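You operate a simulated robot arm through the tools that you are given. There is no shell and no other tool.

You run a simulated robot arm. Do the job below in one go: nothing can be reset, and whatever is moved stays where it is left.

JOB
Seat the ring in the blue nest and oil it once.
Fine: black plunger, with the table locked by the yellow knob; then unlock it and turn that nest back where it stood.
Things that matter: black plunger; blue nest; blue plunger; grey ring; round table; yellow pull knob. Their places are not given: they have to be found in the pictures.

The check looks at the end state, three seconds after you hand in, the way a careful person would. Anything else that was tipped, shoved, dropped, spilled or broken makes it a failure.

ROBOT AND FRAMES
A 7-joint arm with a two-finger parallel gripper, fixed in place. Base frame: the origin is at the foot of the arm, x ahead of it, y to its left, z up; the work surface is at about z = 0.82. Lengths are in m, angles in degrees, forces in N, time in s.
Its first joint turns from -149.0 to 149.0 degrees. Payload 3.43 kg.
Tool frame: the origin (TCP) lies between the finger pads and is the grasp point; the fingertips stand 0.03 m ahead of it; z points along the fingers, y is the line along which they close. Largest opening 0.094 m; finger width 0.028, thickness 0.01; the body of the gripper, 0.05 by 0.096 m, starts 0.055 m behind the TCP.
Orientation is told as [roll, pitch, yaw] about the base's x, y, z axes, in that order, counted from this pose: with the fingers straight down and closing along the base's y, the tool's x points along the base's -x, its y along +y and its z along -z.

CONTROLS
- The arm moves only by the tool jog_arm. Its argument "deltas" is a list of rows, each an object of numbers (a shift or turn left out is 0, a gripper value left out holds the last): "x", "y", "z": the shift along the tool's x, y, z in units of 250 mm (1.0 is 250 mm); "rx", "ry", "rz": the turn, a rotation vector about the tool's x, y, z in units of 180 degrees (1.0 is 180 degrees); "grip": the opening in per cent of the stroke, from 0 (shut) to 100 (fully open). In form: [{"x": .., "y": .., "z": .., "rx": .., "ry": .., "rz": .., "grip": ..}, ...]. A call has 1 to 20 rows; each row is the pose to reach, as a shift and turn from the pose commanded when the call began, along the tool's axes at that moment. A call with a number of a shift or a turn outside -1 to 1 is refused whole. Rows are played at 5 a second. More than 0.05 m and 8.6 degrees between two rows, or a gripper value outside its range, and nothing of the call is played. A pose out of reach is approached as far as the arm can. The call stops where the force on the tool passes 40 N (or 10 N more than at its start, if that is more) or the arm is blocked; 0.2 s more then pass. Each finger travels about 0.045 m/s and halts on what it meets, pressing with about 28 N; the grip force reading is that of the motor and also rises with nothing between the fingers. The clock runs only during rows and for 0.2 s after the last one: add rows that repeat a pose to give the fingers time. It gives the time, the measured TCP pose, the force on the tool (base axes), the opening and the grip force at its end, in the units of the frame above (readings bear some noise), with the torque about the TCP (base axes, N m) and any sound that the robot's microphone picked up.
- Cameras (640 x 400 px; columns grow to the right, rows downward): "scene" is fixed at [0.2192, 0.4994, 1.5616]; the picture's right is [0.98, -0.18, 0.00], its down [-0.15, -0.82, -0.55] and it looks along [0.10, 0.54, -0.84] (base axes); focal length 342 px, centre (320, 200). "wrist" rides on the gripper at [0.076, 0.014, -0.102] in the tool frame; the picture's right is [-0.18, 0.98, 0.00], its down [-0.75, -0.14, -0.64] and it looks along [-0.63, -0.12, 0.77] (tool axes); focal length 243 px, centre (320, 200).
- camera(camera): a new picture of that camera. No time passes.
- locate(camera, pixels): there is no depth. For up to 12 entries [column, row, z] of the newest picture of that camera ("zoom" is the newest enlarged one), the place [x, y] in the base frame at which the ray of that pixel passes the height z, good to about 0.002 m. No time passes.
- close_up(camera, box): a new picture of the part [left, top, right, bottom] of that camera's present view, enlarged. No time passes.
- finish_job(): hands the job in; it is judged then, once.

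Leave the gripper open and the arm clear of the work at the hand-in unless told otherwise.

The tools are called after "Emit:" as name(argument=value, ...) on one line, values as JSON. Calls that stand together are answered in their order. jog_arm: Moves the arm, as the interface text tells. Its arguments: {"type":"object","properties":{"deltas":{"type":"array"}},"required":["deltas"]} The other tools are called the same way: camera (camera) takes a picture; locate (camera, pixels) gives the place at which the rays of pixels pass given heights; close_up (camera, box) takes an enlarged picture of a part of a camera's view; finish_job () hands the job in.

At the start:

```text
time_s: 0.0
eef_pos: [0.4194, 0.8937, 1.1465]
tcp_rot: [0.0, -0.1, 0.0]
ft_force: [0.3, 0.1, -0.2]
ft_torque: [-0.02, -0.01, -0.02]
finger_gap: 0.0941
grasp_force: 0.1
```

scene: 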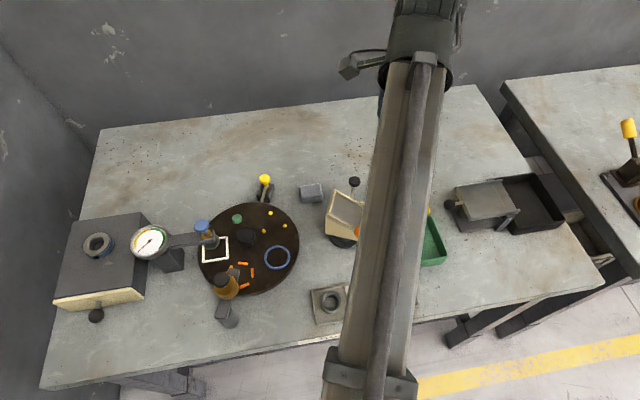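
wrist: 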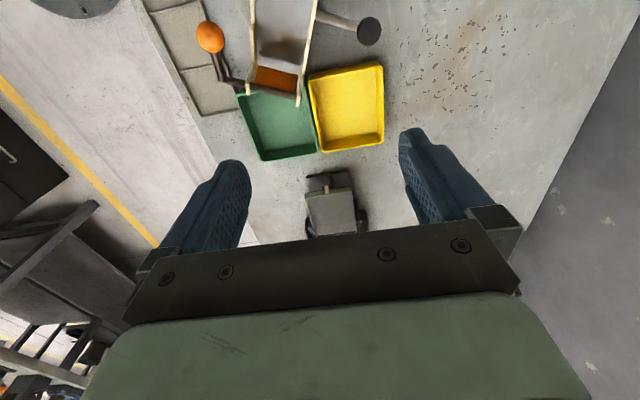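

I see a dark round table at about (248,248) in the scene view with several marks, a yellow knob at (264,180), plungers at (203,228) and (225,285), and ring-like things at (98,245) and (330,300). I'll take enlarged pictures first.

Emit:
close_up(camera="scene", box=[180, 160, 340, 340])

Emit:
close_up(camera="scene", box=[40, 190, 240, 340])

Emit:
close_up(camera="scene", box=[290, 150, 590, 340])

```text
2.22 times, centred on (260, 250) of scene
```

zoom: 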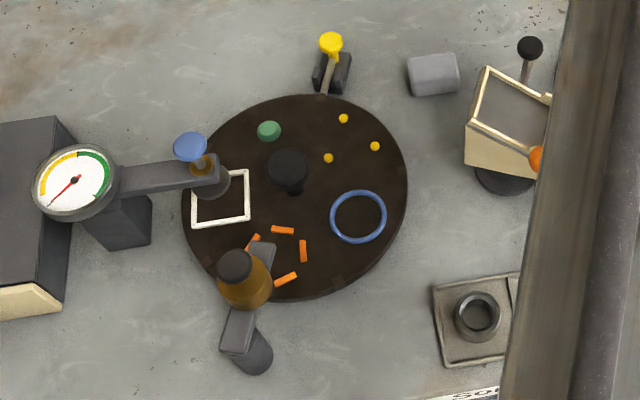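

```text
2.67 times, centred on (140, 265) of scene
```

zoom: 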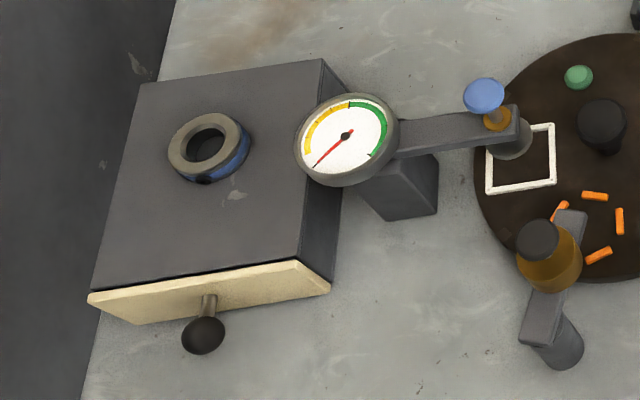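

```text
2.11 times, centred on (440, 245) of scene
```

zoom: 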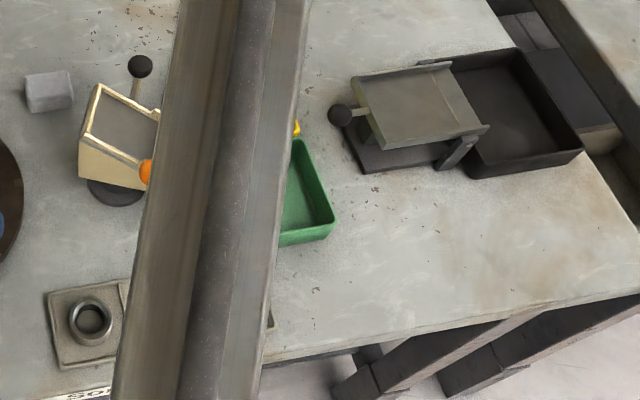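

The round table carries four nests (white square, yellow dots, blue circle, orange dashes). A black-capped amber bottle stands over the orange one, and a blue-capped plunger over the white square. Next I'll get positions at some guessed heights.

Emit:
camera(camera="scene")

Emit:
locate(camera="scene", pixels=[[248, 248, 0.85], [278, 258, 0.85], [98, 245, 0.92], [330, 300, 0.83], [264, 180, 0.88], [224, 284, 0.95], [202, 227, 0.95], [215, 250, 0.85], [275, 225, 0.85], [242, 273, 0.85], [237, 219, 0.85], [96, 315, 0.86]])

```text
taken
```

scene: 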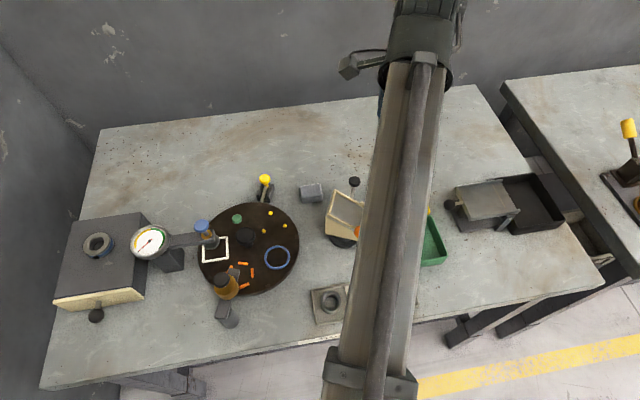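

```text
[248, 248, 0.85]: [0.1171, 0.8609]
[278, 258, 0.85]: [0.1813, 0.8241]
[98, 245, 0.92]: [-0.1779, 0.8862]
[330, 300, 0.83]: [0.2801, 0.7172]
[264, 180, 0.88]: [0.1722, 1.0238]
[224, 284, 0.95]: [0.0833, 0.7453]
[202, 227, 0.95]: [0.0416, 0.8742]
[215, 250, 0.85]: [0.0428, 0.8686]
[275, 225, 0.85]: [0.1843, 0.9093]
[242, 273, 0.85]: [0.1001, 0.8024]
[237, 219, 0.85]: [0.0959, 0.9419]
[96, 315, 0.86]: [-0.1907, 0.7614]
```

The round table sits near (0.117, 0.861), the blue nest near (0.181, 0.824) and the knob near (0.17, 1.02). The arm hides part of the bench. I'll move the tool back at the same height and yaw it +90° so the wrist camera looks along +y over the round table.

Emit:
jog_arm(deltas=[{"x": 0.067, "y": -0.08, "rz": -0.042, "grip": 100}, {"x": 0.133, "y": -0.16, "rz": -0.083}, {"x": 0.2, "y": -0.24, "rz": -0.125}, {"x": 0.267, "y": -0.32, "rz": -0.167}, {"x": 0.333, "y": -0.4, "rz": -0.208}, {"x": 0.4, "y": -0.48, "rz": -0.25}, {"x": 0.467, "y": -0.56, "rz": -0.292}, {"x": 0.533, "y": -0.64, "rz": -0.333}, {"x": 0.6, "y": -0.72, "rz": -0.375}, {"x": 0.667, "y": -0.8, "rz": -0.417}, {"x": 0.733, "y": -0.88, "rz": -0.458}, {"x": 0.8, "y": -0.96, "rz": -0.5}, {"x": 0.8, "y": -0.96, "rz": -0.5}])

```text
time_s: 2.1
eef_pos: [0.2697, 0.7166, 1.1464]
tcp_rot: [0.0, -0.5, 67.5]
ft_force: [-0.4, -0.2, 0.0]
ft_torque: [0.03, -0.04, -0.01]
finger_gap: 0.094
grasp_force: 0.0
stopped in row 10: the force on the tool passed its limit at 54 N (the readings are from after the stop); the commanded pose is now the measured one
```

The move stopped at row 10 with a 54 N reading at (0.27, 0.717, 1.146). I'll look at both cameras before moving again.

Emit:
camera(camera="scene")

Emit:
camera(camera="wrist")

```text
taken
```

scene: 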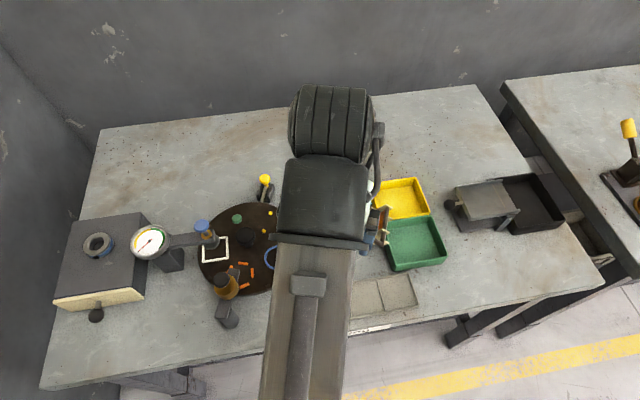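

```text
taken
```

wrist: 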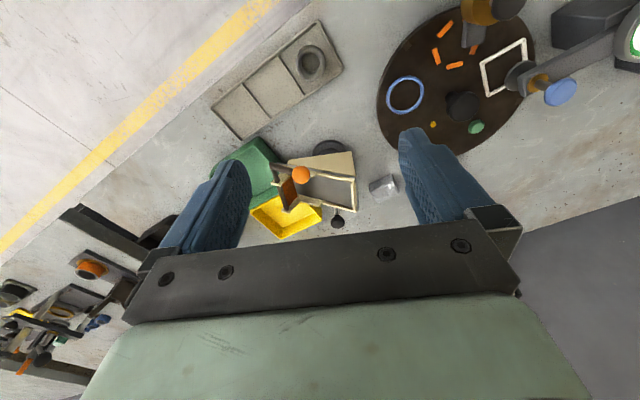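

Nothing looks displaced and the force now reads near zero. I'll test carefully with a slow translation in base -x and no rotation.

Emit:
jog_arm(deltas=[{"x": 0.008, "y": 0.018}, {"x": 0.015, "y": 0.037}, {"x": 0.03, "y": 0.074}, {"x": 0.046, "y": 0.111}, {"x": 0.061, "y": 0.148}, {"x": 0.061, "y": 0.148}])

```text
time_s: 3.5
eef_pos: [0.2283, 0.715, 1.1469]
tcp_rot: [0.1, -0.6, 67.6]
ft_force: [14.1, 6.7, -25.0]
ft_torque: [1.1, 0.89, 0.86]
finger_gap: 0.0941
grasp_force: 0.0
```

The force now reads (14, 7, -25) N, which pushes the tool down and away from the base. I think the wrist camera mount is touching the forearm, because the camera side faces the base at this short reach. I'll back off in +x, then turn the yaw back to 0.

Emit:
jog_arm(deltas=[{"x": -0.03, "y": -0.074}, {"x": -0.061, "y": -0.148}, {"x": -0.092, "y": -0.222}, {"x": -0.092, "y": -0.222, "rz": 0.04}, {"x": -0.092, "y": -0.222, "rz": 0.08}, {"x": -0.092, "y": -0.222, "rz": 0.12}, {"x": -0.092, "y": -0.222, "rz": 0.16}, {"x": -0.092, "y": -0.222, "rz": 0.2}, {"x": -0.092, "y": -0.222, "rz": 0.24}, {"x": -0.092, "y": -0.222, "rz": 0.28}, {"x": -0.092, "y": -0.222, "rz": 0.32}, {"x": -0.092, "y": -0.222, "rz": 0.36}, {"x": -0.092, "y": -0.222, "rz": 0.375}])

```text
time_s: 6.3
eef_pos: [0.2891, 0.7146, 1.1449]
tcp_rot: [0.5, -0.2, 0.0]
ft_force: [-0.1, -0.1, 0.5]
ft_torque: [0.0, 0.0, 0.03]
finger_gap: 0.0938
grasp_force: 0.1
```

The force is back to zero and the yaw is 0. Now I'll move in base -x so that the wrist camera, on the -x side and looking +x, sees the round table.

Emit:
jog_arm(deltas=[{"x": 0.1, "y": 0.02}, {"x": 0.2, "y": 0.04}, {"x": 0.3, "y": 0.06}, {"x": 0.4, "y": 0.08}, {"x": 0.5, "y": 0.1}, {"x": 0.6, "y": 0.12}, {"x": 0.7, "y": 0.14}, {"x": 0.8, "y": 0.16}, {"x": 0.9, "y": 0.18}, {"x": 0.99, "y": 0.2}, {"x": 0.99, "y": 0.2}])

```text
time_s: 8.7
eef_pos: [0.0405, 0.7651, 1.1459]
tcp_rot: [0.5, -0.1, 0.1]
ft_force: [0.4, 0.5, -0.6]
ft_torque: [0.0, 0.0, 0.02]
finger_gap: 0.0939
grasp_force: 0.1
```

The tool is now at (0.04, 0.765), free of contact. I'll take pictures from both cameras.

Emit:
camera(camera="wrist")

Emit:
camera(camera="scene")

```text
taken
```

wrist: 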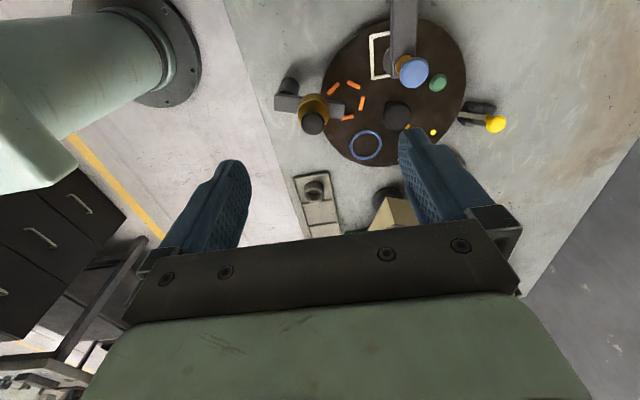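

```text
taken
```

scene: 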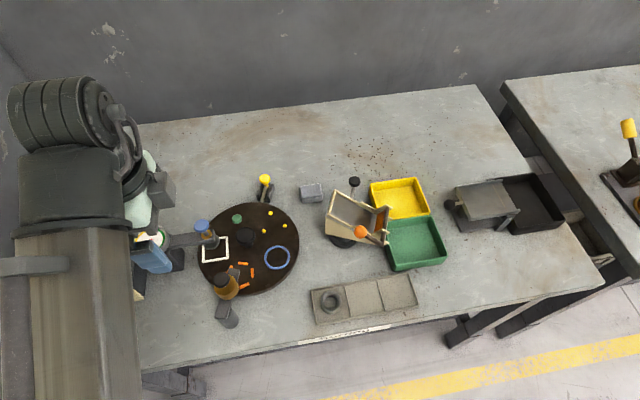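

The bench is visible now. I'll zoom in on the ring tray, its label, and the round table in the scene view.

Emit:
close_up(camera="scene", box=[290, 260, 430, 350])

Emit:
close_up(camera="scene", box=[190, 165, 310, 245])

Emit:
close_up(camera="scene", box=[190, 240, 310, 335])

Emit:
close_up(camera="wrist", box=[260, 0, 520, 170])

```text
4.44 times, centred on (360, 305) of scene
```

zoom: 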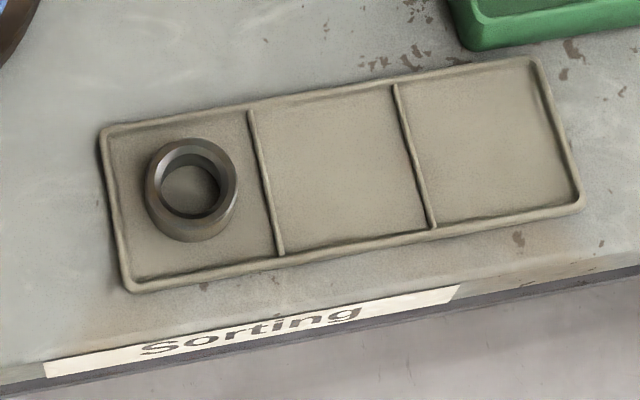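

```text
5.00 times, centred on (250, 205) of scene
```

zoom: 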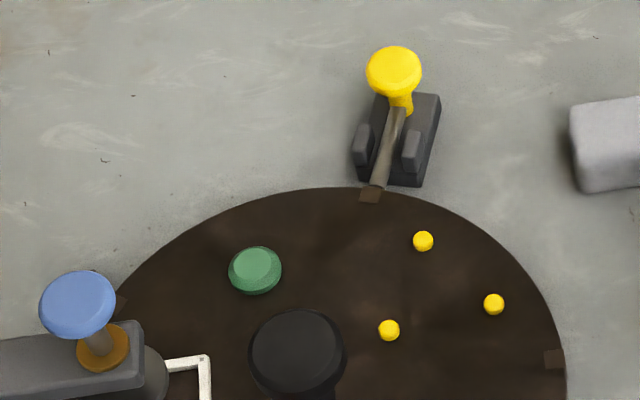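

```text
4.21 times, centred on (250, 288) of scene
```

zoom: 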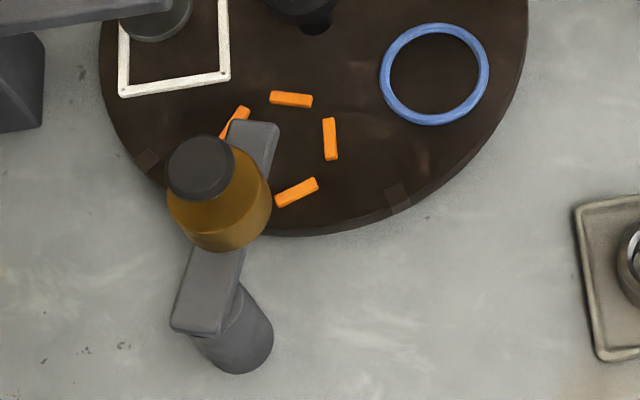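

```text
2.35 times, centred on (390, 85) of wrist
```

zoom: 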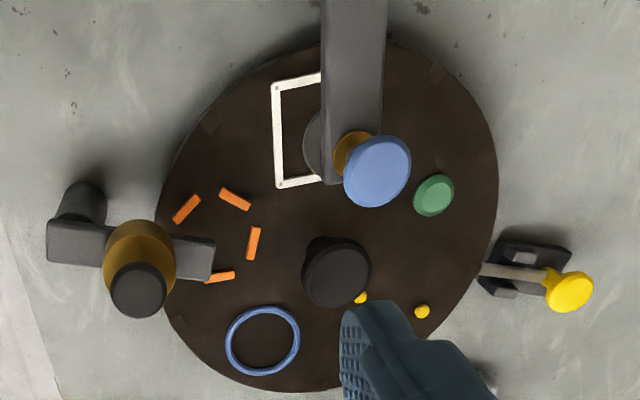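

The Sorting tray at (330,300) holds a dark grey ring of about 45 mm, which fits inside the blue circle nest. The table has five nests 72° apart (white, green, yellow, blue, orange) and notches in the rim. To get heights, I'll locate matching features from both cameras.

Emit:
locate(camera="scene", pixels=[[221.5, 280.4, 0.9], [221.5, 280.4, 1.0], [264.8, 179.4, 0.85], [264.8, 179.4, 0.95], [201.6, 226, 0.9], [201.6, 226, 1.0], [245.4, 235, 0.85], [245.4, 235, 0.95], [237, 219, 0.83], [237, 219, 0.9], [330.5, 301, 0.83], [330.5, 301, 0.86]])

Emit:
locate(camera="wrist", pixels=[[312.6, 123.3, 0.9], [312.6, 123.3, 1.0], [495.5, 124.1, 0.85], [495.5, 124.1, 0.95], [414.3, 73.1, 0.9], [414.3, 73.1, 1.0], [397.2, 115.6, 0.85], [397.2, 115.6, 0.95], [438, 82.9, 0.83], [438, 82.9, 0.9], [314, 187, 0.83], [314, 187, 0.86]])

```text
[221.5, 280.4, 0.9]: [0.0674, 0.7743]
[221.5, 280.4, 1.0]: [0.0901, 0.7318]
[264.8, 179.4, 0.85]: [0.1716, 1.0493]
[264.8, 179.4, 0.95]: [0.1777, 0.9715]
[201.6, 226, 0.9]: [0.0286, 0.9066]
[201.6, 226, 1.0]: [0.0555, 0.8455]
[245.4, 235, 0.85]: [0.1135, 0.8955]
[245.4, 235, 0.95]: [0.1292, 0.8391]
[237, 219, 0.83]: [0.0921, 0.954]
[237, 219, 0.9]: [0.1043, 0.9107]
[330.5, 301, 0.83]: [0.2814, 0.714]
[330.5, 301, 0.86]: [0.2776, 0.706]
```

```text
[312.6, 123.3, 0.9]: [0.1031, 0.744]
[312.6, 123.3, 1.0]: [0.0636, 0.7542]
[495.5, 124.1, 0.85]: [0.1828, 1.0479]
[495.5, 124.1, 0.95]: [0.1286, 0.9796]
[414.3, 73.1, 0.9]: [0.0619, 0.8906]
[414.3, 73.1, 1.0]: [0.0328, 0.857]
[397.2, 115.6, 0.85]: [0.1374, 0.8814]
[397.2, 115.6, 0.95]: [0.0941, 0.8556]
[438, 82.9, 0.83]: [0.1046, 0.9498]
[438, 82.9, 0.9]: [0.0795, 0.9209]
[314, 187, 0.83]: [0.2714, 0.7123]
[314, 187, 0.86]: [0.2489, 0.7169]
```

Triangulated tops:
- black cap (0.080, 0.750, 0.957)
- blue cap (0.045, 0.870, 0.960)
- yellow knob (0.173, 1.035, 0.869)
- hub (0.120, 0.872, 0.89)
- green dome (0.096, 0.940, 0.853)

I'll go closer above the round table, keeping the fingertips above 1.03, for a better wrist view.

Emit:
jog_arm(deltas=[{"x": -0.08, "y": 0.08, "z": 0.08}, {"x": -0.16, "y": 0.16, "z": 0.16}, {"x": -0.24, "y": 0.24, "z": 0.24}, {"x": -0.32, "y": 0.32, "z": 0.3}, {"x": -0.36, "y": 0.36, "z": 0.3}, {"x": -0.36, "y": 0.36, "z": 0.3}])

Emit:
camera(camera="wrist")

Emit:
close_up(camera="wrist", box=[220, 0, 480, 165])

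Emit:
close_up(camera="scene", box=[50, 200, 210, 330])

```text
time_s: 10.1
eef_pos: [0.1315, 0.8584, 1.0718]
tcp_rot: [0.6, 0.0, 0.2]
ft_force: [0.8, -0.3, 0.3]
ft_torque: [0.02, 0.01, 0.01]
finger_gap: 0.0939
grasp_force: 0.0
```

```text
taken
```

wrist: 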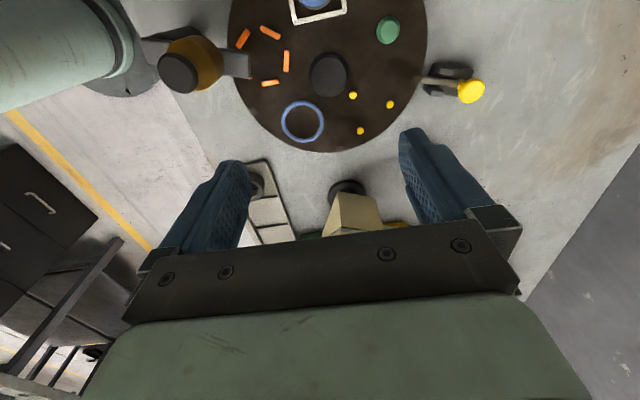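

```text
2.42 times, centred on (350, 82) of wrist
```

zoom: 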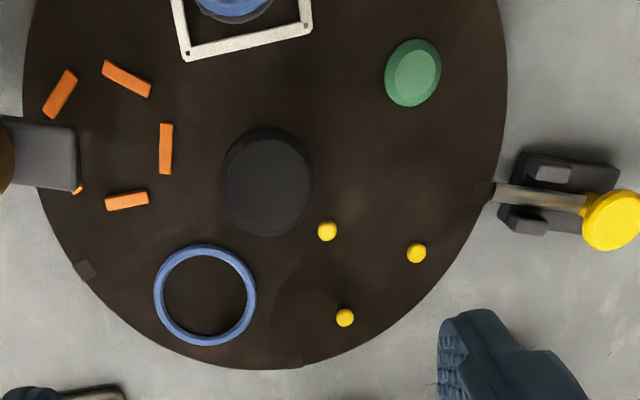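

```text
3.08 times, centred on (130, 265) of scene
```

zoom: 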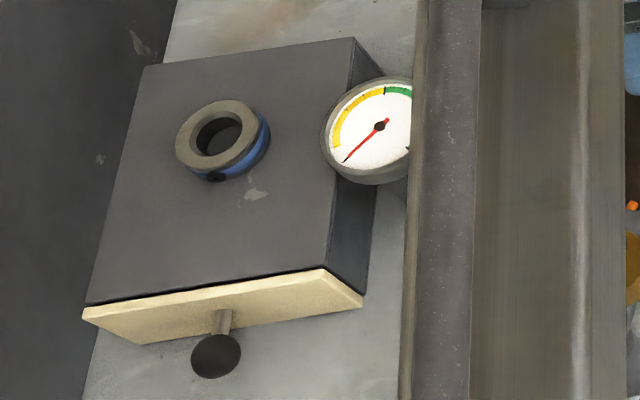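

I'll zoom further into the lock, hub and blue nest from here.

Emit:
close_up(camera="wrist", box=[400, 50, 496, 110])

Emit:
close_up(camera="wrist", box=[264, 40, 392, 160])

Emit:
close_up(camera="scene", box=[244, 165, 292, 210])

Emit:
close_up(camera="wrist", box=[140, 10, 268, 110])

```text
6.67 times, centred on (448, 80) of wrist
```

zoom: 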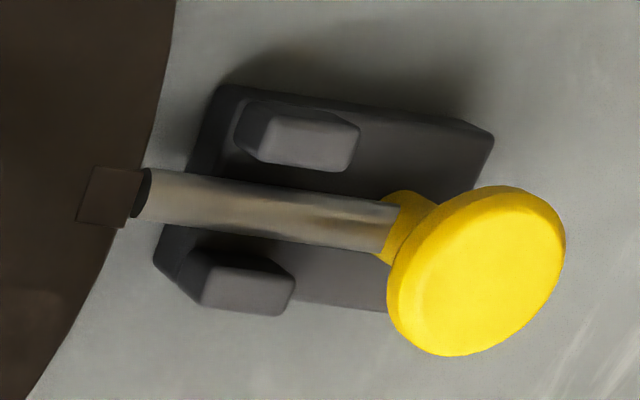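

```text
3.33 times, centred on (328, 100) of wrist
```

zoom: 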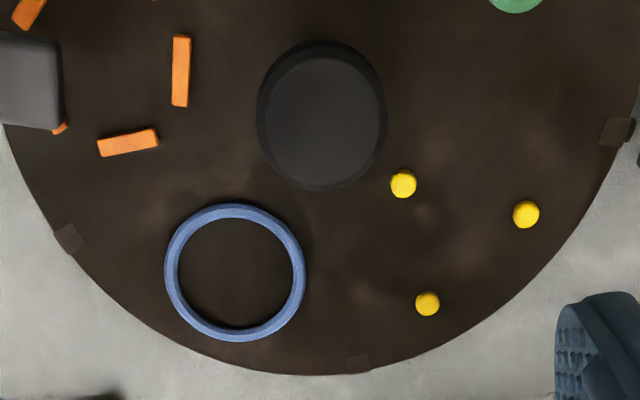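

```text
8.89 times, centred on (268, 188) of scene
```

zoom: 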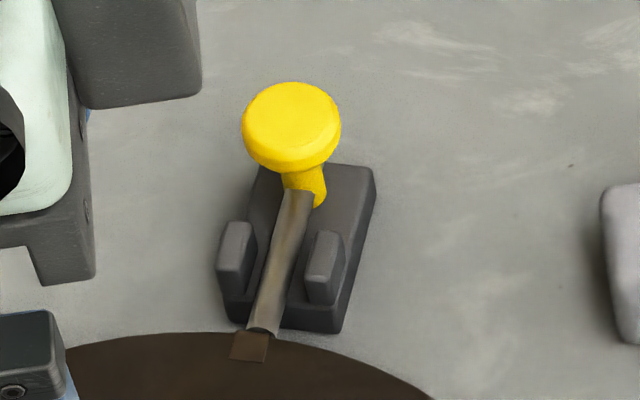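

```text
4.00 times, centred on (204, 60) of wrist
```

zoom: 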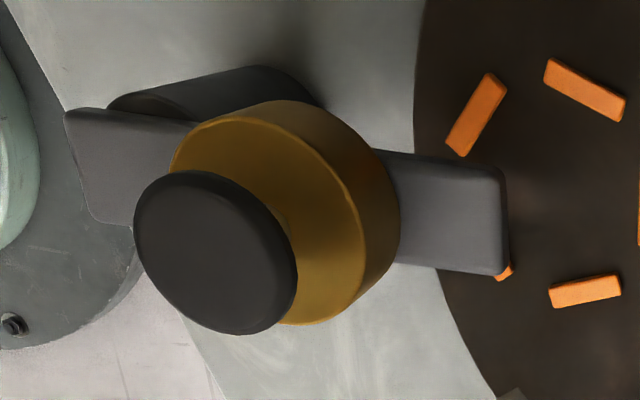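

The lock is a horizontal bolt with a vertical yellow mushroom knob at its outer end. The bolt tip sits just outside a rim notch, so the table appears to be unlocked now. I'll triangulate the blue nest, the notch, the bolt tip and the knob more exactly.

Emit:
locate(camera="wrist", pixels=[[299.9, 121.6, 0.82], [299.9, 121.6, 0.86], [325.9, 74.2, 0.86], [325.9, 74.2, 0.9], [469.5, 90.6, 0.85], [469.5, 90.6, 0.89], [421, 79.5, 0.83], [421, 79.5, 0.86], [349.2, 95.5, 0.84], [386, 104.5, 0.84], [179, 67, 0.95], [179, 67, 0.97]])

Emit:
locate(camera="scene", pixels=[[277.2, 258.1, 0.82], [277.2, 258.1, 0.86], [245.4, 235, 0.86], [245.4, 235, 0.9], [264.8, 179.4, 0.85], [264.8, 179.4, 0.89], [261.5, 202.5, 0.83], [261.5, 202.5, 0.86], [263.8, 231, 0.84], [284.7, 225.8, 0.84], [221.5, 280.4, 0.95], [221.5, 280.4, 0.97]])

```text
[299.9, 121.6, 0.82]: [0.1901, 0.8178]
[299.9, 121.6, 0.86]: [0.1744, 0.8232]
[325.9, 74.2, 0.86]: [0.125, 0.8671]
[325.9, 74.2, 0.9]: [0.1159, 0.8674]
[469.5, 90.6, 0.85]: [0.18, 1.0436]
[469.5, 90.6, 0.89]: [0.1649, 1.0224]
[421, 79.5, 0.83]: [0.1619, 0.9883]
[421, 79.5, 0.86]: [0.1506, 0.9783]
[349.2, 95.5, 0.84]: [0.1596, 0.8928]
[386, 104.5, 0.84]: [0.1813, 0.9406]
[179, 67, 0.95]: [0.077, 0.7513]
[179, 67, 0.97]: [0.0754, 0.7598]
```

```text
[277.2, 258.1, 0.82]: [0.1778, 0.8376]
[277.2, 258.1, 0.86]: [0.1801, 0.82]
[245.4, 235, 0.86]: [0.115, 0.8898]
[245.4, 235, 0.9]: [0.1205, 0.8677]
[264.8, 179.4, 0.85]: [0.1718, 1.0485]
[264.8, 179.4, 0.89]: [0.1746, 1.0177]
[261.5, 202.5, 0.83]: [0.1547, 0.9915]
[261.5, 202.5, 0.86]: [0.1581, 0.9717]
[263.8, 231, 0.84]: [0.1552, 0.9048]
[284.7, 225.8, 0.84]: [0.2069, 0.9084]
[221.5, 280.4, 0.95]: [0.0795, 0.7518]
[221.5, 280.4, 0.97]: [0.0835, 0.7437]
```

Working values: disc centre about (0.119, 0.870) with radius about 0.12, and blue nest about (0.179, 0.823, top 0.847). The bolt lies along 72° with its tip at about (0.156, 0.983), just at the rim. Now I'll move over to the Sorting tray to look straight at the ring.

Emit:
jog_arm(deltas=[{"x": -0.1, "y": -0.085}, {"x": -0.2, "y": -0.17}, {"x": -0.3, "y": -0.255}, {"x": -0.4, "y": -0.34}, {"x": -0.5, "y": -0.425}, {"x": -0.6, "y": -0.51}, {"x": -0.7, "y": -0.59, "z": 0.1}, {"x": -0.74, "y": -0.632, "z": 0.2}, {"x": -0.74, "y": -0.632, "z": 0.24}])

Emit:
camera(camera="wrist")

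Emit:
camera(camera="scene")

```text
time_s: 12.1
eef_pos: [0.317, 0.6986, 1.0124]
tcp_rot: [0.5, -0.1, 0.1]
ft_force: [0.0, -0.5, -0.6]
ft_torque: [-0.01, 0.01, 0.01]
finger_gap: 0.0938
grasp_force: 0.1
```

```text
taken
```

wrist: 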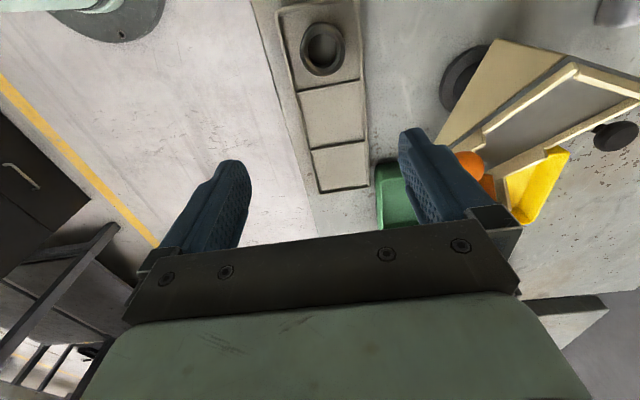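

```text
taken
```

scene: 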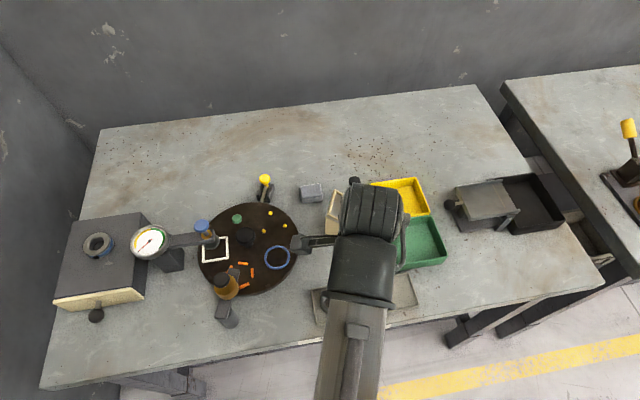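

The ring shows in the wrist view at about (322,50). I'll zoom in on it.

Emit:
close_up(camera="wrist", box=[264, 0, 392, 105])

Emit:
locate(camera="wrist", pixels=[[322, 49, 0.82], [322, 49, 0.84], [322, 49, 0.86]])

```text
3.81 times, centred on (328, 52) of wrist
```

zoom: 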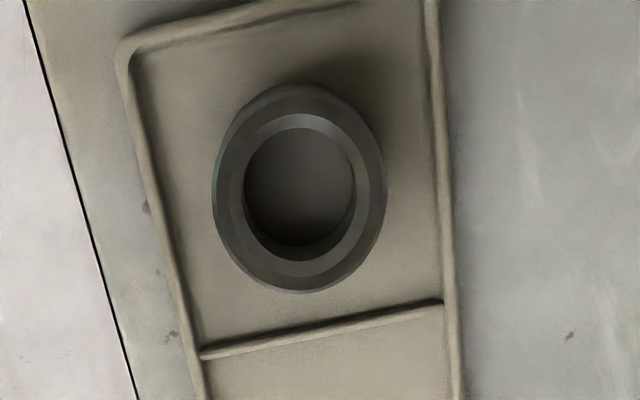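

```text
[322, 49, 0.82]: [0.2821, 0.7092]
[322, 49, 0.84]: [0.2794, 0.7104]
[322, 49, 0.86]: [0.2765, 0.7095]
```

I'll measure the ring edges and the tray walls from the enlarged picture.

Emit:
locate(camera="zoom", pixels=[[213, 190, 0.845], [387, 190, 0.845], [305, 83, 0.845], [305, 293, 0.845], [300, 188, 0.845], [245, 187, 0.845], [355, 187, 0.845], [165, 200, 0.828], [440, 200, 0.828], [300, 190, 0.825], [290, 18, 0.828], [320, 335, 0.828]])

Emit:
close_up(camera="scene", box=[255, 235, 300, 280])

```text
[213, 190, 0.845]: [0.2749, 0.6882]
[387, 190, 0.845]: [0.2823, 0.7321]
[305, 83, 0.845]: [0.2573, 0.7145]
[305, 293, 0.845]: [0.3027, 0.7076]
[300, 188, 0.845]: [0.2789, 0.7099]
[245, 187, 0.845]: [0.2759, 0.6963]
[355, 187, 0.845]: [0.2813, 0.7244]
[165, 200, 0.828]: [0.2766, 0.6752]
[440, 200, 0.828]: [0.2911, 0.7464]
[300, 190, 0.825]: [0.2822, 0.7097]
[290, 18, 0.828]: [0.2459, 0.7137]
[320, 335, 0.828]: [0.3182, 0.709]
```

```text
8.89 times, centred on (278, 258) of scene
```

zoom: 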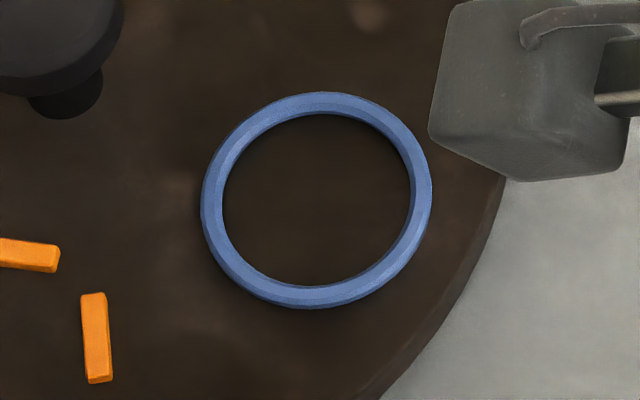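

The ring is about 45 mm outside at (0.279, 0.710), with its top near z 0.845. The tray cell is about 71 mm wide with low walls. The nest is about 48 mm inside. I'll go above the ring, set a 60 % opening and correct the small roll, then check the alignment in the wrist view.

Emit:
jog_arm(deltas=[{"x": 0.05, "y": 0.015, "z": 0.08, "rx": 0.001, "grip": 60}, {"x": 0.1, "y": 0.03, "z": 0.16, "rx": 0.002}, {"x": 0.152, "y": 0.046, "z": 0.24, "rx": 0.003}, {"x": 0.152, "y": 0.046, "z": 0.24, "rx": 0.003}, {"x": 0.152, "y": 0.046, "z": 0.24, "rx": 0.003}])

Emit:
camera(camera="wrist")

Emit:
close_up(camera="wrist", box=[220, 60, 420, 200])

```text
time_s: 13.3
eef_pos: [0.2783, 0.7128, 0.9511]
tcp_rot: [0.0, 0.0, 0.0]
ft_force: [0.0, -0.3, -0.6]
ft_torque: [0.03, -0.01, 0.02]
finger_gap: 0.0565
grasp_force: 0.2
```

```text
taken
```

wrist: 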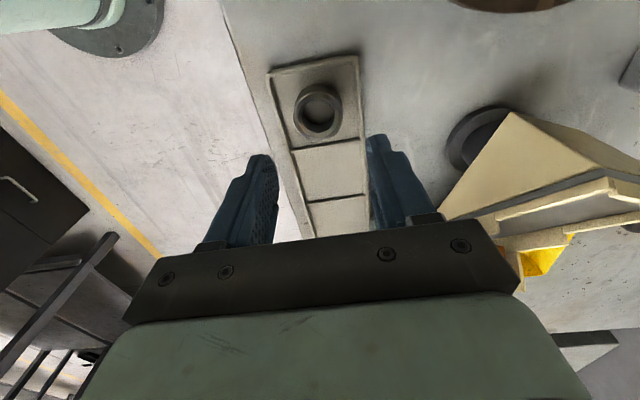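

```text
2.86 times, centred on (320, 130) of wrist
```

zoom: 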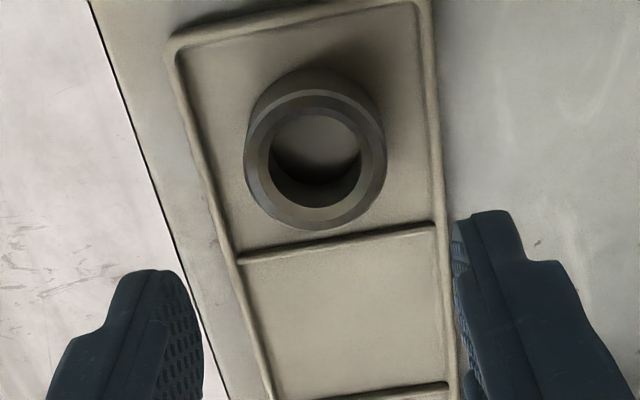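

Now I'll measure the ring's hole centre and base edges from this nearer view to pin down its height.

Emit:
locate(camera="zoom", pixels=[[315, 157, 0.83], [315, 157, 0.845], [315, 157, 0.86], [243, 162, 0.845], [388, 158, 0.845], [316, 232, 0.845], [316, 95, 0.845], [214, 160, 0.828], [436, 150, 0.828], [320, 245, 0.828], [315, 10, 0.828]])

```text
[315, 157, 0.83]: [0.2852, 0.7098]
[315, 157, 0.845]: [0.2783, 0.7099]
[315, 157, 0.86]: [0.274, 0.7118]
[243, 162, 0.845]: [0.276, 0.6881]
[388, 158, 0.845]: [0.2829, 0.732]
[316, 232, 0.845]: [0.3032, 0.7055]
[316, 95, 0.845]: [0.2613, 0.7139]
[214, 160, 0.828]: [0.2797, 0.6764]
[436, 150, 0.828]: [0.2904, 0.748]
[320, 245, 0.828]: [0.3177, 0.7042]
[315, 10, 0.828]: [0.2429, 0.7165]
```

Two wrist views agree that the ring top is at z ≈ 0.845 with its centre at (0.2785, 0.710). I'll shift 3 mm in -y and descend until the fingertips are about 10 mm below the ring top, staying above the tray wall.

Emit:
jog_arm(deltas=[{"y": -0.011, "z": 0.08}, {"y": -0.011, "z": 0.16}, {"y": -0.011, "z": 0.24}, {"y": -0.011, "z": 0.29}, {"y": -0.011, "z": 0.32}, {"y": -0.011, "z": 0.336}, {"y": -0.011, "z": 0.344}, {"y": -0.011, "z": 0.344}])

Emit:
camera(camera="wrist")

Emit:
close_up(camera="wrist", box=[220, 90, 420, 230])

Emit:
close_up(camera="scene", box=[280, 230, 400, 330])

```text
time_s: 15.1
eef_pos: [0.2794, 0.7079, 0.8649]
tcp_rot: [0.0, -0.1, 0.0]
ft_force: [0.1, 0.2, 0.3]
ft_torque: [-0.02, -0.01, 0.01]
finger_gap: 0.0564
grasp_force: 0.1
```

```text
taken
```

wrist: 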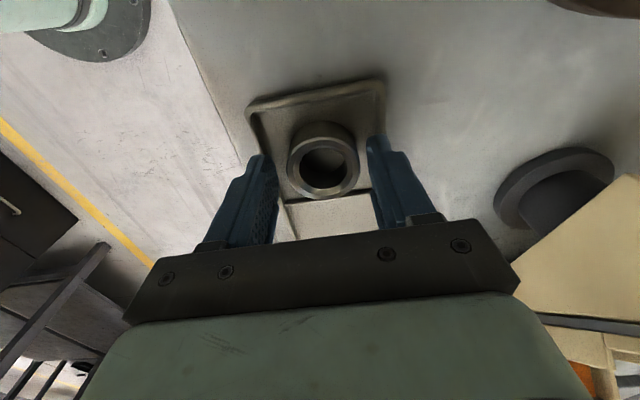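

```text
2.86 times, centred on (320, 160) of wrist
```

zoom: 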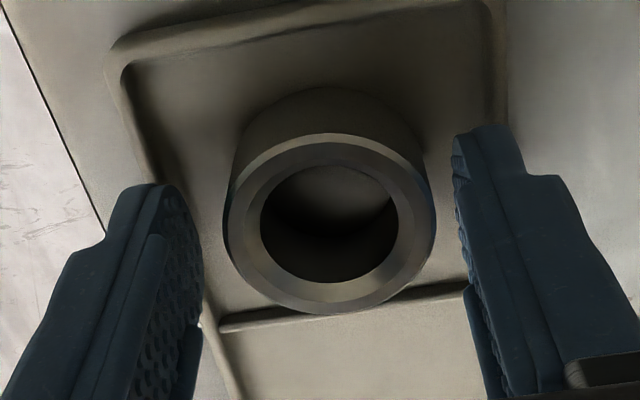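

```text
4.00 times, centred on (340, 280) of scene
```

zoom: 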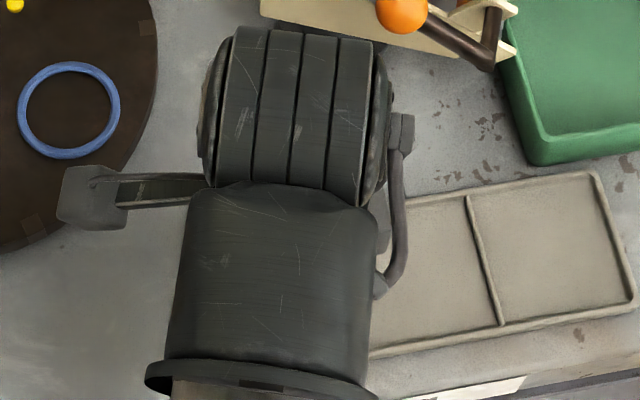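

The ring sits between the fingers, about 2 mm toward +y of centre. I'll shift 2 mm and close on it.

Emit:
jog_arm(deltas=[{"y": 0.008}, {"y": 0.008}, {"y": 0.008, "grip": 30}, {"y": 0.008, "grip": 30}, {"y": 0.008, "grip": 30}, {"y": 0.008, "grip": 30}, {"y": 0.008, "grip": 30}])

Emit:
close_up(camera="wrist", box=[220, 90, 420, 230])

```text
time_s: 16.7
eef_pos: [0.2782, 0.7102, 0.8648]
tcp_rot: [0.1, -0.1, 0.0]
ft_force: [-0.4, 0.2, 0.1]
ft_torque: [-0.07, 0.05, -0.01]
finger_gap: 0.0429
grasp_force: 28.2
```

```text
2.86 times, centred on (320, 160) of wrist
```

zoom: 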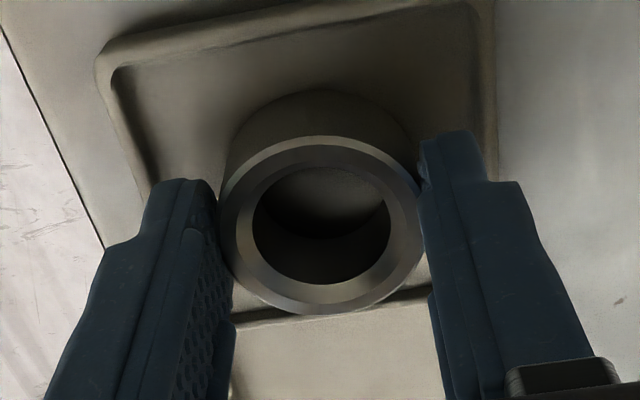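

I've gripped it with a gap of 42.9 mm. I'll lift straight up and check.

Emit:
jog_arm(deltas=[{"z": -0.02}, {"z": -0.06}, {"z": -0.12}, {"z": -0.2}, {"z": -0.28}, {"z": -0.36}, {"z": -0.4}, {"z": -0.4}])

Emit:
camera(camera="wrist")

Emit:
close_up(camera="wrist", box=[220, 90, 420, 230])

```text
time_s: 18.5
eef_pos: [0.2808, 0.7088, 0.9648]
tcp_rot: [0.0, 0.0, 0.0]
ft_force: [-0.3, -0.7, -1.4]
ft_torque: [-0.02, 0.0, 0.0]
finger_gap: 0.0428
grasp_force: 28.2
```

```text
taken
```

wrist: 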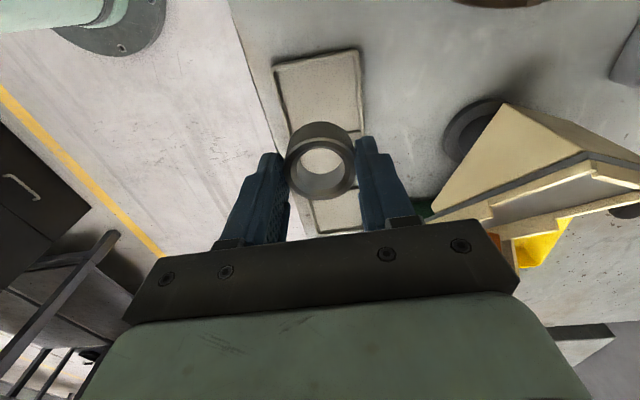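

```text
2.86 times, centred on (320, 160) of wrist
```

zoom: 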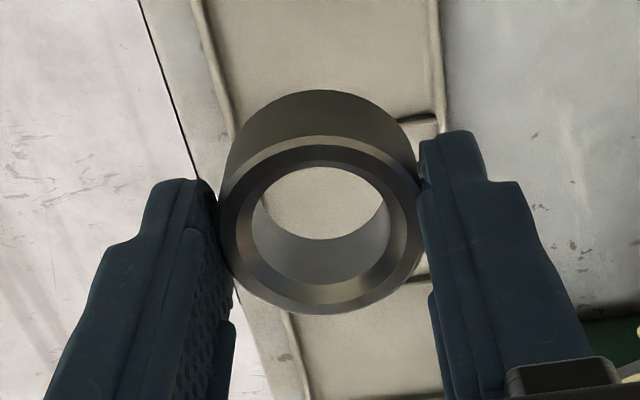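

The ring is held, about 22 mm tall with its base about 42 mm below the TCP. I'll carry it at this height to above the blue nest and look.

Emit:
jog_arm(deltas=[{"x": 0.05, "y": 0.057}, {"x": 0.1, "y": 0.114}, {"x": 0.15, "y": 0.171}, {"x": 0.2, "y": 0.228}, {"x": 0.25, "y": 0.285}, {"x": 0.3, "y": 0.342}, {"x": 0.35, "y": 0.399}, {"x": 0.4, "y": 0.45}, {"x": 0.4, "y": 0.45}, {"x": 0.4, "y": 0.45}])

Emit:
camera(camera="wrist")

Emit:
close_up(camera="wrist", box=[240, 60, 400, 200])

Emit:
camera(camera="scene")

```text
time_s: 20.7
eef_pos: [0.1789, 0.8203, 0.9645]
tcp_rot: [0.0, -0.1, 0.0]
ft_force: [0.1, 0.4, -1.5]
ft_torque: [0.03, 0.0, -0.02]
finger_gap: 0.0429
grasp_force: 28.3
```

```text
taken
```

wrist: 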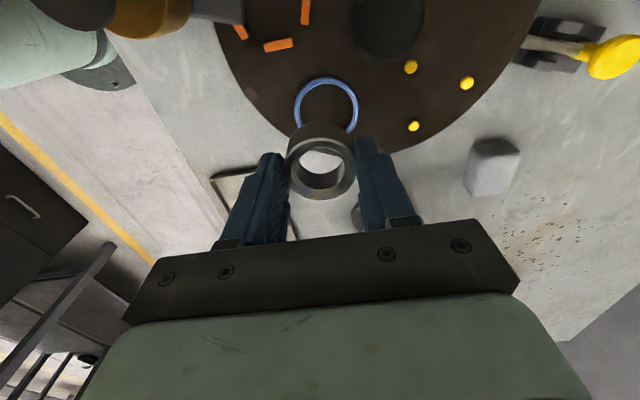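

```text
2.86 times, centred on (320, 130) of wrist
```

zoom: 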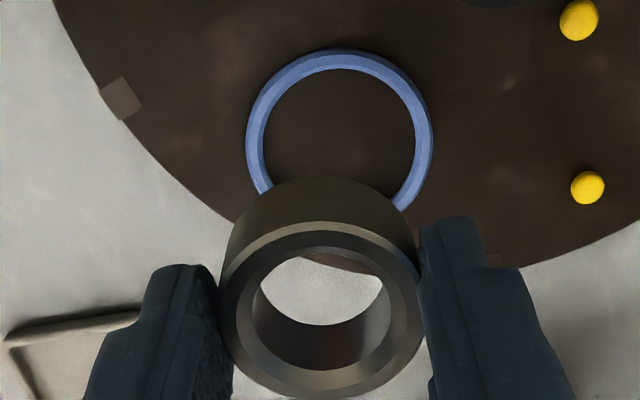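

```text
taken
```

scene: 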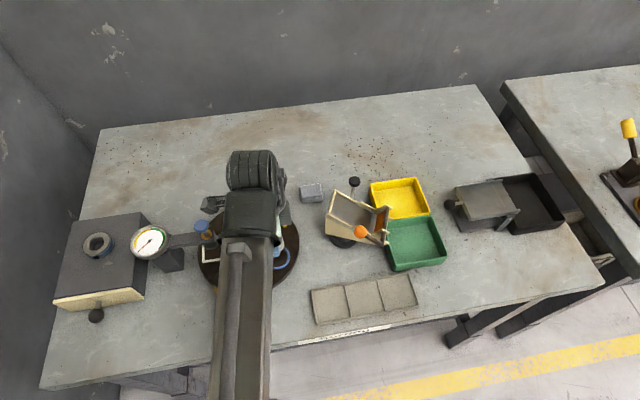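

I'll locate points on the outer edge of the blue lip in the enlarged view and fit its centre.

Emit:
close_up(camera="wrist", box=[280, 70, 376, 130])

```text
6.67 times, centred on (328, 100) of wrist
```

zoom: 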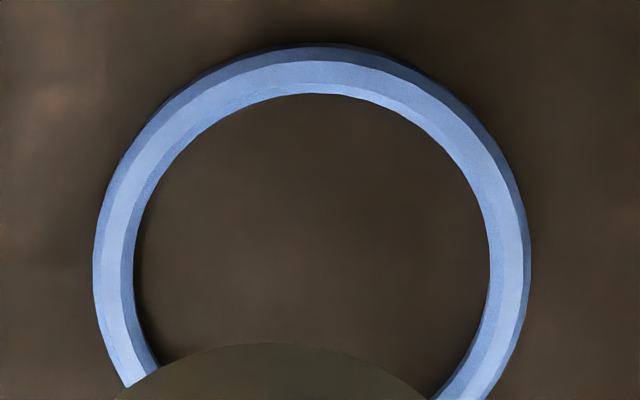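

I'll locate the lip's top-face edge points at candidate heights.

Emit:
locate(camera="zoom", pixels=[[95, 262, 0.847], [524, 250, 0.847], [313, 60, 0.847], [120, 265, 0.847], [491, 262, 0.847], [315, 93, 0.847], [155, 130, 0.847], [470, 125, 0.847], [135, 265, 0.842], [314, 45, 0.842], [530, 245, 0.842]])

```text
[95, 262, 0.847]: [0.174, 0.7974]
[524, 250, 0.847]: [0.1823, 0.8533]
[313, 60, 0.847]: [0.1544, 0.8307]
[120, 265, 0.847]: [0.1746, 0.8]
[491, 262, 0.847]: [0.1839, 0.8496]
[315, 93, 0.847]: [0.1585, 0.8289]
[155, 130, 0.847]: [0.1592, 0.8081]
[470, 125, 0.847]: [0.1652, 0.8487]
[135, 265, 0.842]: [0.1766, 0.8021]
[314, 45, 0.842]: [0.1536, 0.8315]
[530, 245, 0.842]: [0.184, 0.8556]
```

The fitted nest centre is about (0.182, 0.8245), with an inner diameter of about 48–50 mm against the 43 mm ring. I'll shift 2 mm in +x and 4 mm in +y, then descend until the ring base hovers just above the lip and compare.

Emit:
jog_arm(deltas=[{"x": -0.008, "y": 0.017, "z": 0.06}, {"x": -0.008, "y": 0.017, "z": 0.12}, {"x": -0.008, "y": 0.017, "z": 0.18}, {"x": -0.008, "y": 0.017, "z": 0.22}, {"x": -0.008, "y": 0.017, "z": 0.25}, {"x": -0.008, "y": 0.017, "z": 0.26}, {"x": -0.008, "y": 0.017, "z": 0.26}])

Emit:
camera(camera="wrist")

Emit:
close_up(camera="wrist", box=[256, 100, 384, 200])

```text
time_s: 22.3
eef_pos: [0.1827, 0.8279, 0.9003]
tcp_rot: [0.0, 0.0, 0.0]
ft_force: [0.2, 0.1, -1.7]
ft_torque: [-0.03, 0.01, -0.01]
finger_gap: 0.0429
grasp_force: 28.0
```

```text
taken
```

wrist: 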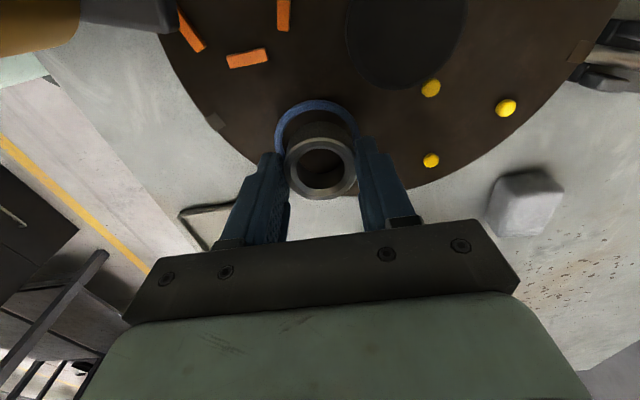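

```text
4.00 times, centred on (320, 150) of wrist
```

zoom: 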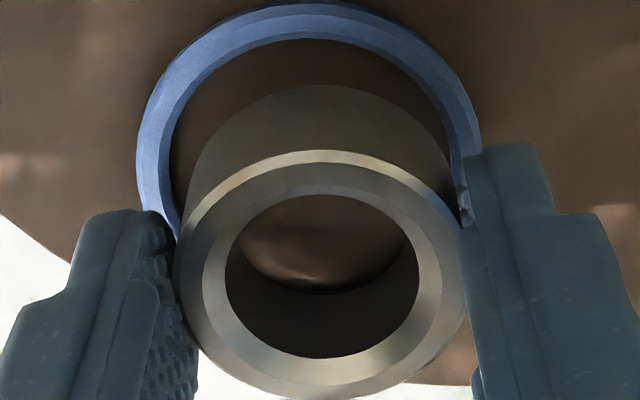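

The ring hovers over the nest. In the zoom the lip spans columns 137–481 (centre 309) and the ring's centre is at about column 321, so the ring is about 2 mm too far in +y. The x direction looks right. I'll shift -2 mm in y, descend 9 mm more and look.

Emit:
jog_arm(deltas=[{"y": -0.008}, {"y": -0.008, "z": 0.015}, {"y": -0.008, "z": 0.03}, {"y": -0.008, "z": 0.03}])

Emit:
close_up(camera="wrist", box=[256, 100, 384, 200])

```text
time_s: 23.3
eef_pos: [0.182, 0.8247, 0.8913]
tcp_rot: [0.0, -0.1, 0.1]
ft_force: [-2.6, 0.7, -2.1]
ft_torque: [0.05, 0.08, 0.03]
finger_gap: 0.0427
grasp_force: 27.9
```

```text
4.00 times, centred on (320, 150) of wrist
```

zoom: 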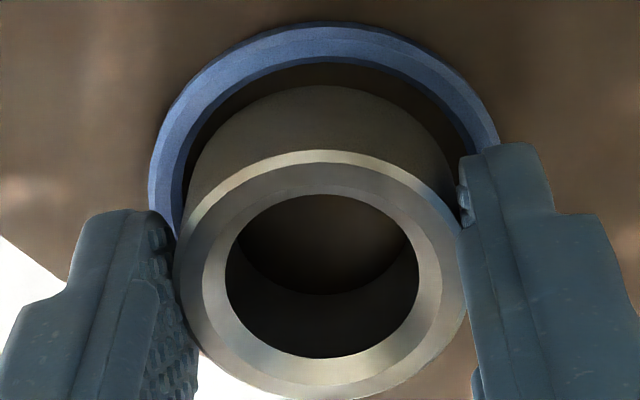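

Columns are now centred (lip 148–500, ring 321). A small -x push of about 2.6 N suggests the ring is touching the +x side, so I'll ease 1 mm toward -x and go down slowly.

Emit:
jog_arm(deltas=[{"x": 0.004}, {"x": 0.004, "z": 0.006}, {"x": 0.004, "z": 0.012}, {"x": 0.004, "z": 0.012}])

Emit:
close_up(camera="wrist", box=[256, 100, 384, 200])

```text
time_s: 24.3
eef_pos: [0.1812, 0.8249, 0.8893]
tcp_rot: [0.0, -0.2, 0.0]
ft_force: [2.4, -1.2, 17.9]
ft_torque: [-0.04, -0.15, -0.02]
finger_gap: 0.0429
grasp_force: 28.0
```

```text
4.00 times, centred on (320, 150) of wrist
```

zoom: 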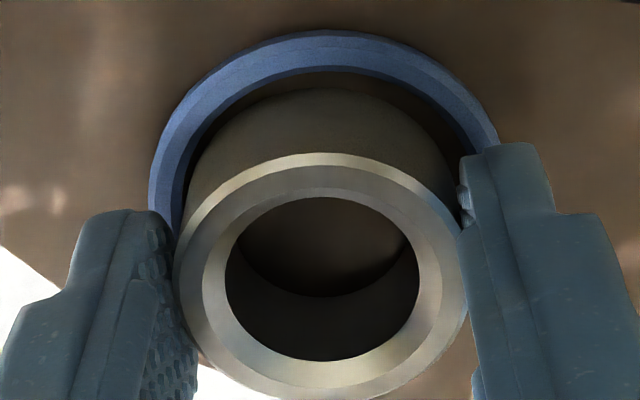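

Upward force is 18 N with almost no tipping torque, so the ring is standing flat on the nest floor inside the lip. I'll ease off slightly and open.

Emit:
jog_arm(deltas=[{"z": -0.003}, {"z": -0.003, "grip": 60}, {"z": -0.003, "grip": 60}, {"z": -0.003, "grip": 60}])

Emit:
close_up(camera="wrist", box=[256, 100, 384, 200])

```text
time_s: 25.3
eef_pos: [0.1808, 0.8256, 0.8899]
tcp_rot: [0.0, -0.1, 0.0]
ft_force: [1.4, 0.1, 0.3]
ft_torque: [0.02, 0.01, -0.01]
finger_gap: 0.0563
grasp_force: 0.1
```

```text
4.00 times, centred on (320, 150) of wrist
```

zoom: 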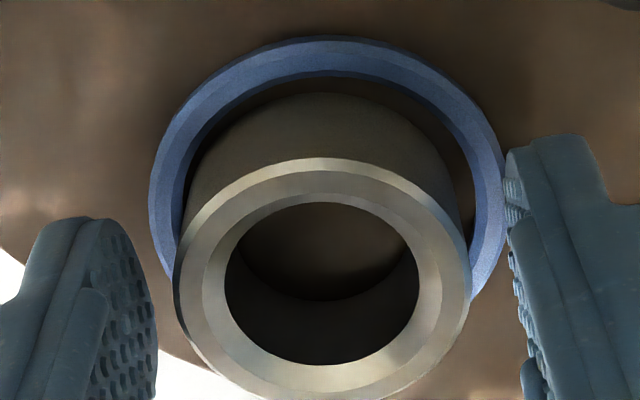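

The ring is released and stays in place. I'll rise straight up and inspect it.

Emit:
jog_arm(deltas=[{"z": -0.04}, {"z": -0.12}, {"z": -0.24}, {"z": -0.36}, {"z": -0.46}, {"z": -0.52}, {"z": -0.52}])

Emit:
camera(camera="wrist")

Emit:
close_up(camera="wrist", box=[270, 60, 366, 150])

```text
time_s: 26.9
eef_pos: [0.1804, 0.8247, 1.0185]
tcp_rot: [-0.1, -0.1, 0.0]
ft_force: [-0.1, 0.2, -0.8]
ft_torque: [0.0, 0.02, -0.02]
finger_gap: 0.0564
grasp_force: 0.0
```

```text
taken
```

wrist: 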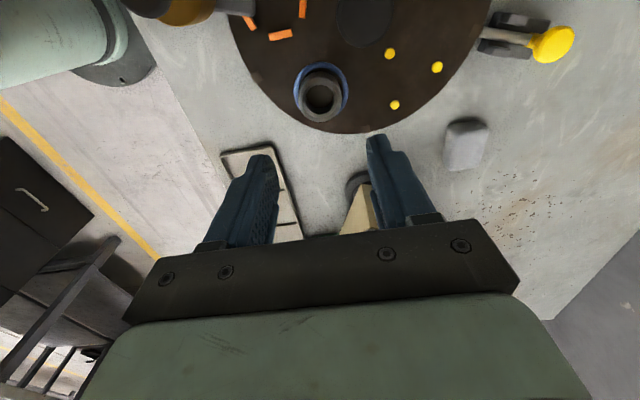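

```text
4.44 times, centred on (318, 105) of wrist
```

zoom: 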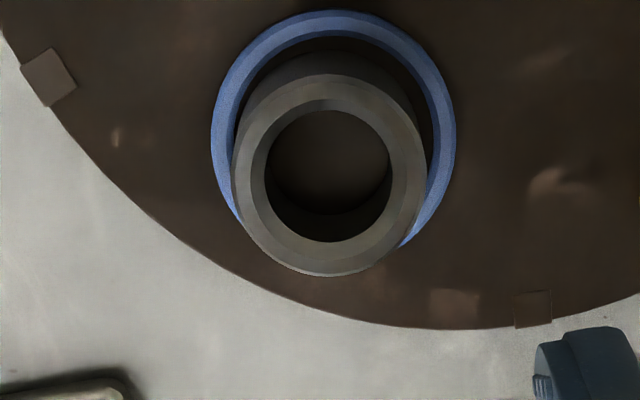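

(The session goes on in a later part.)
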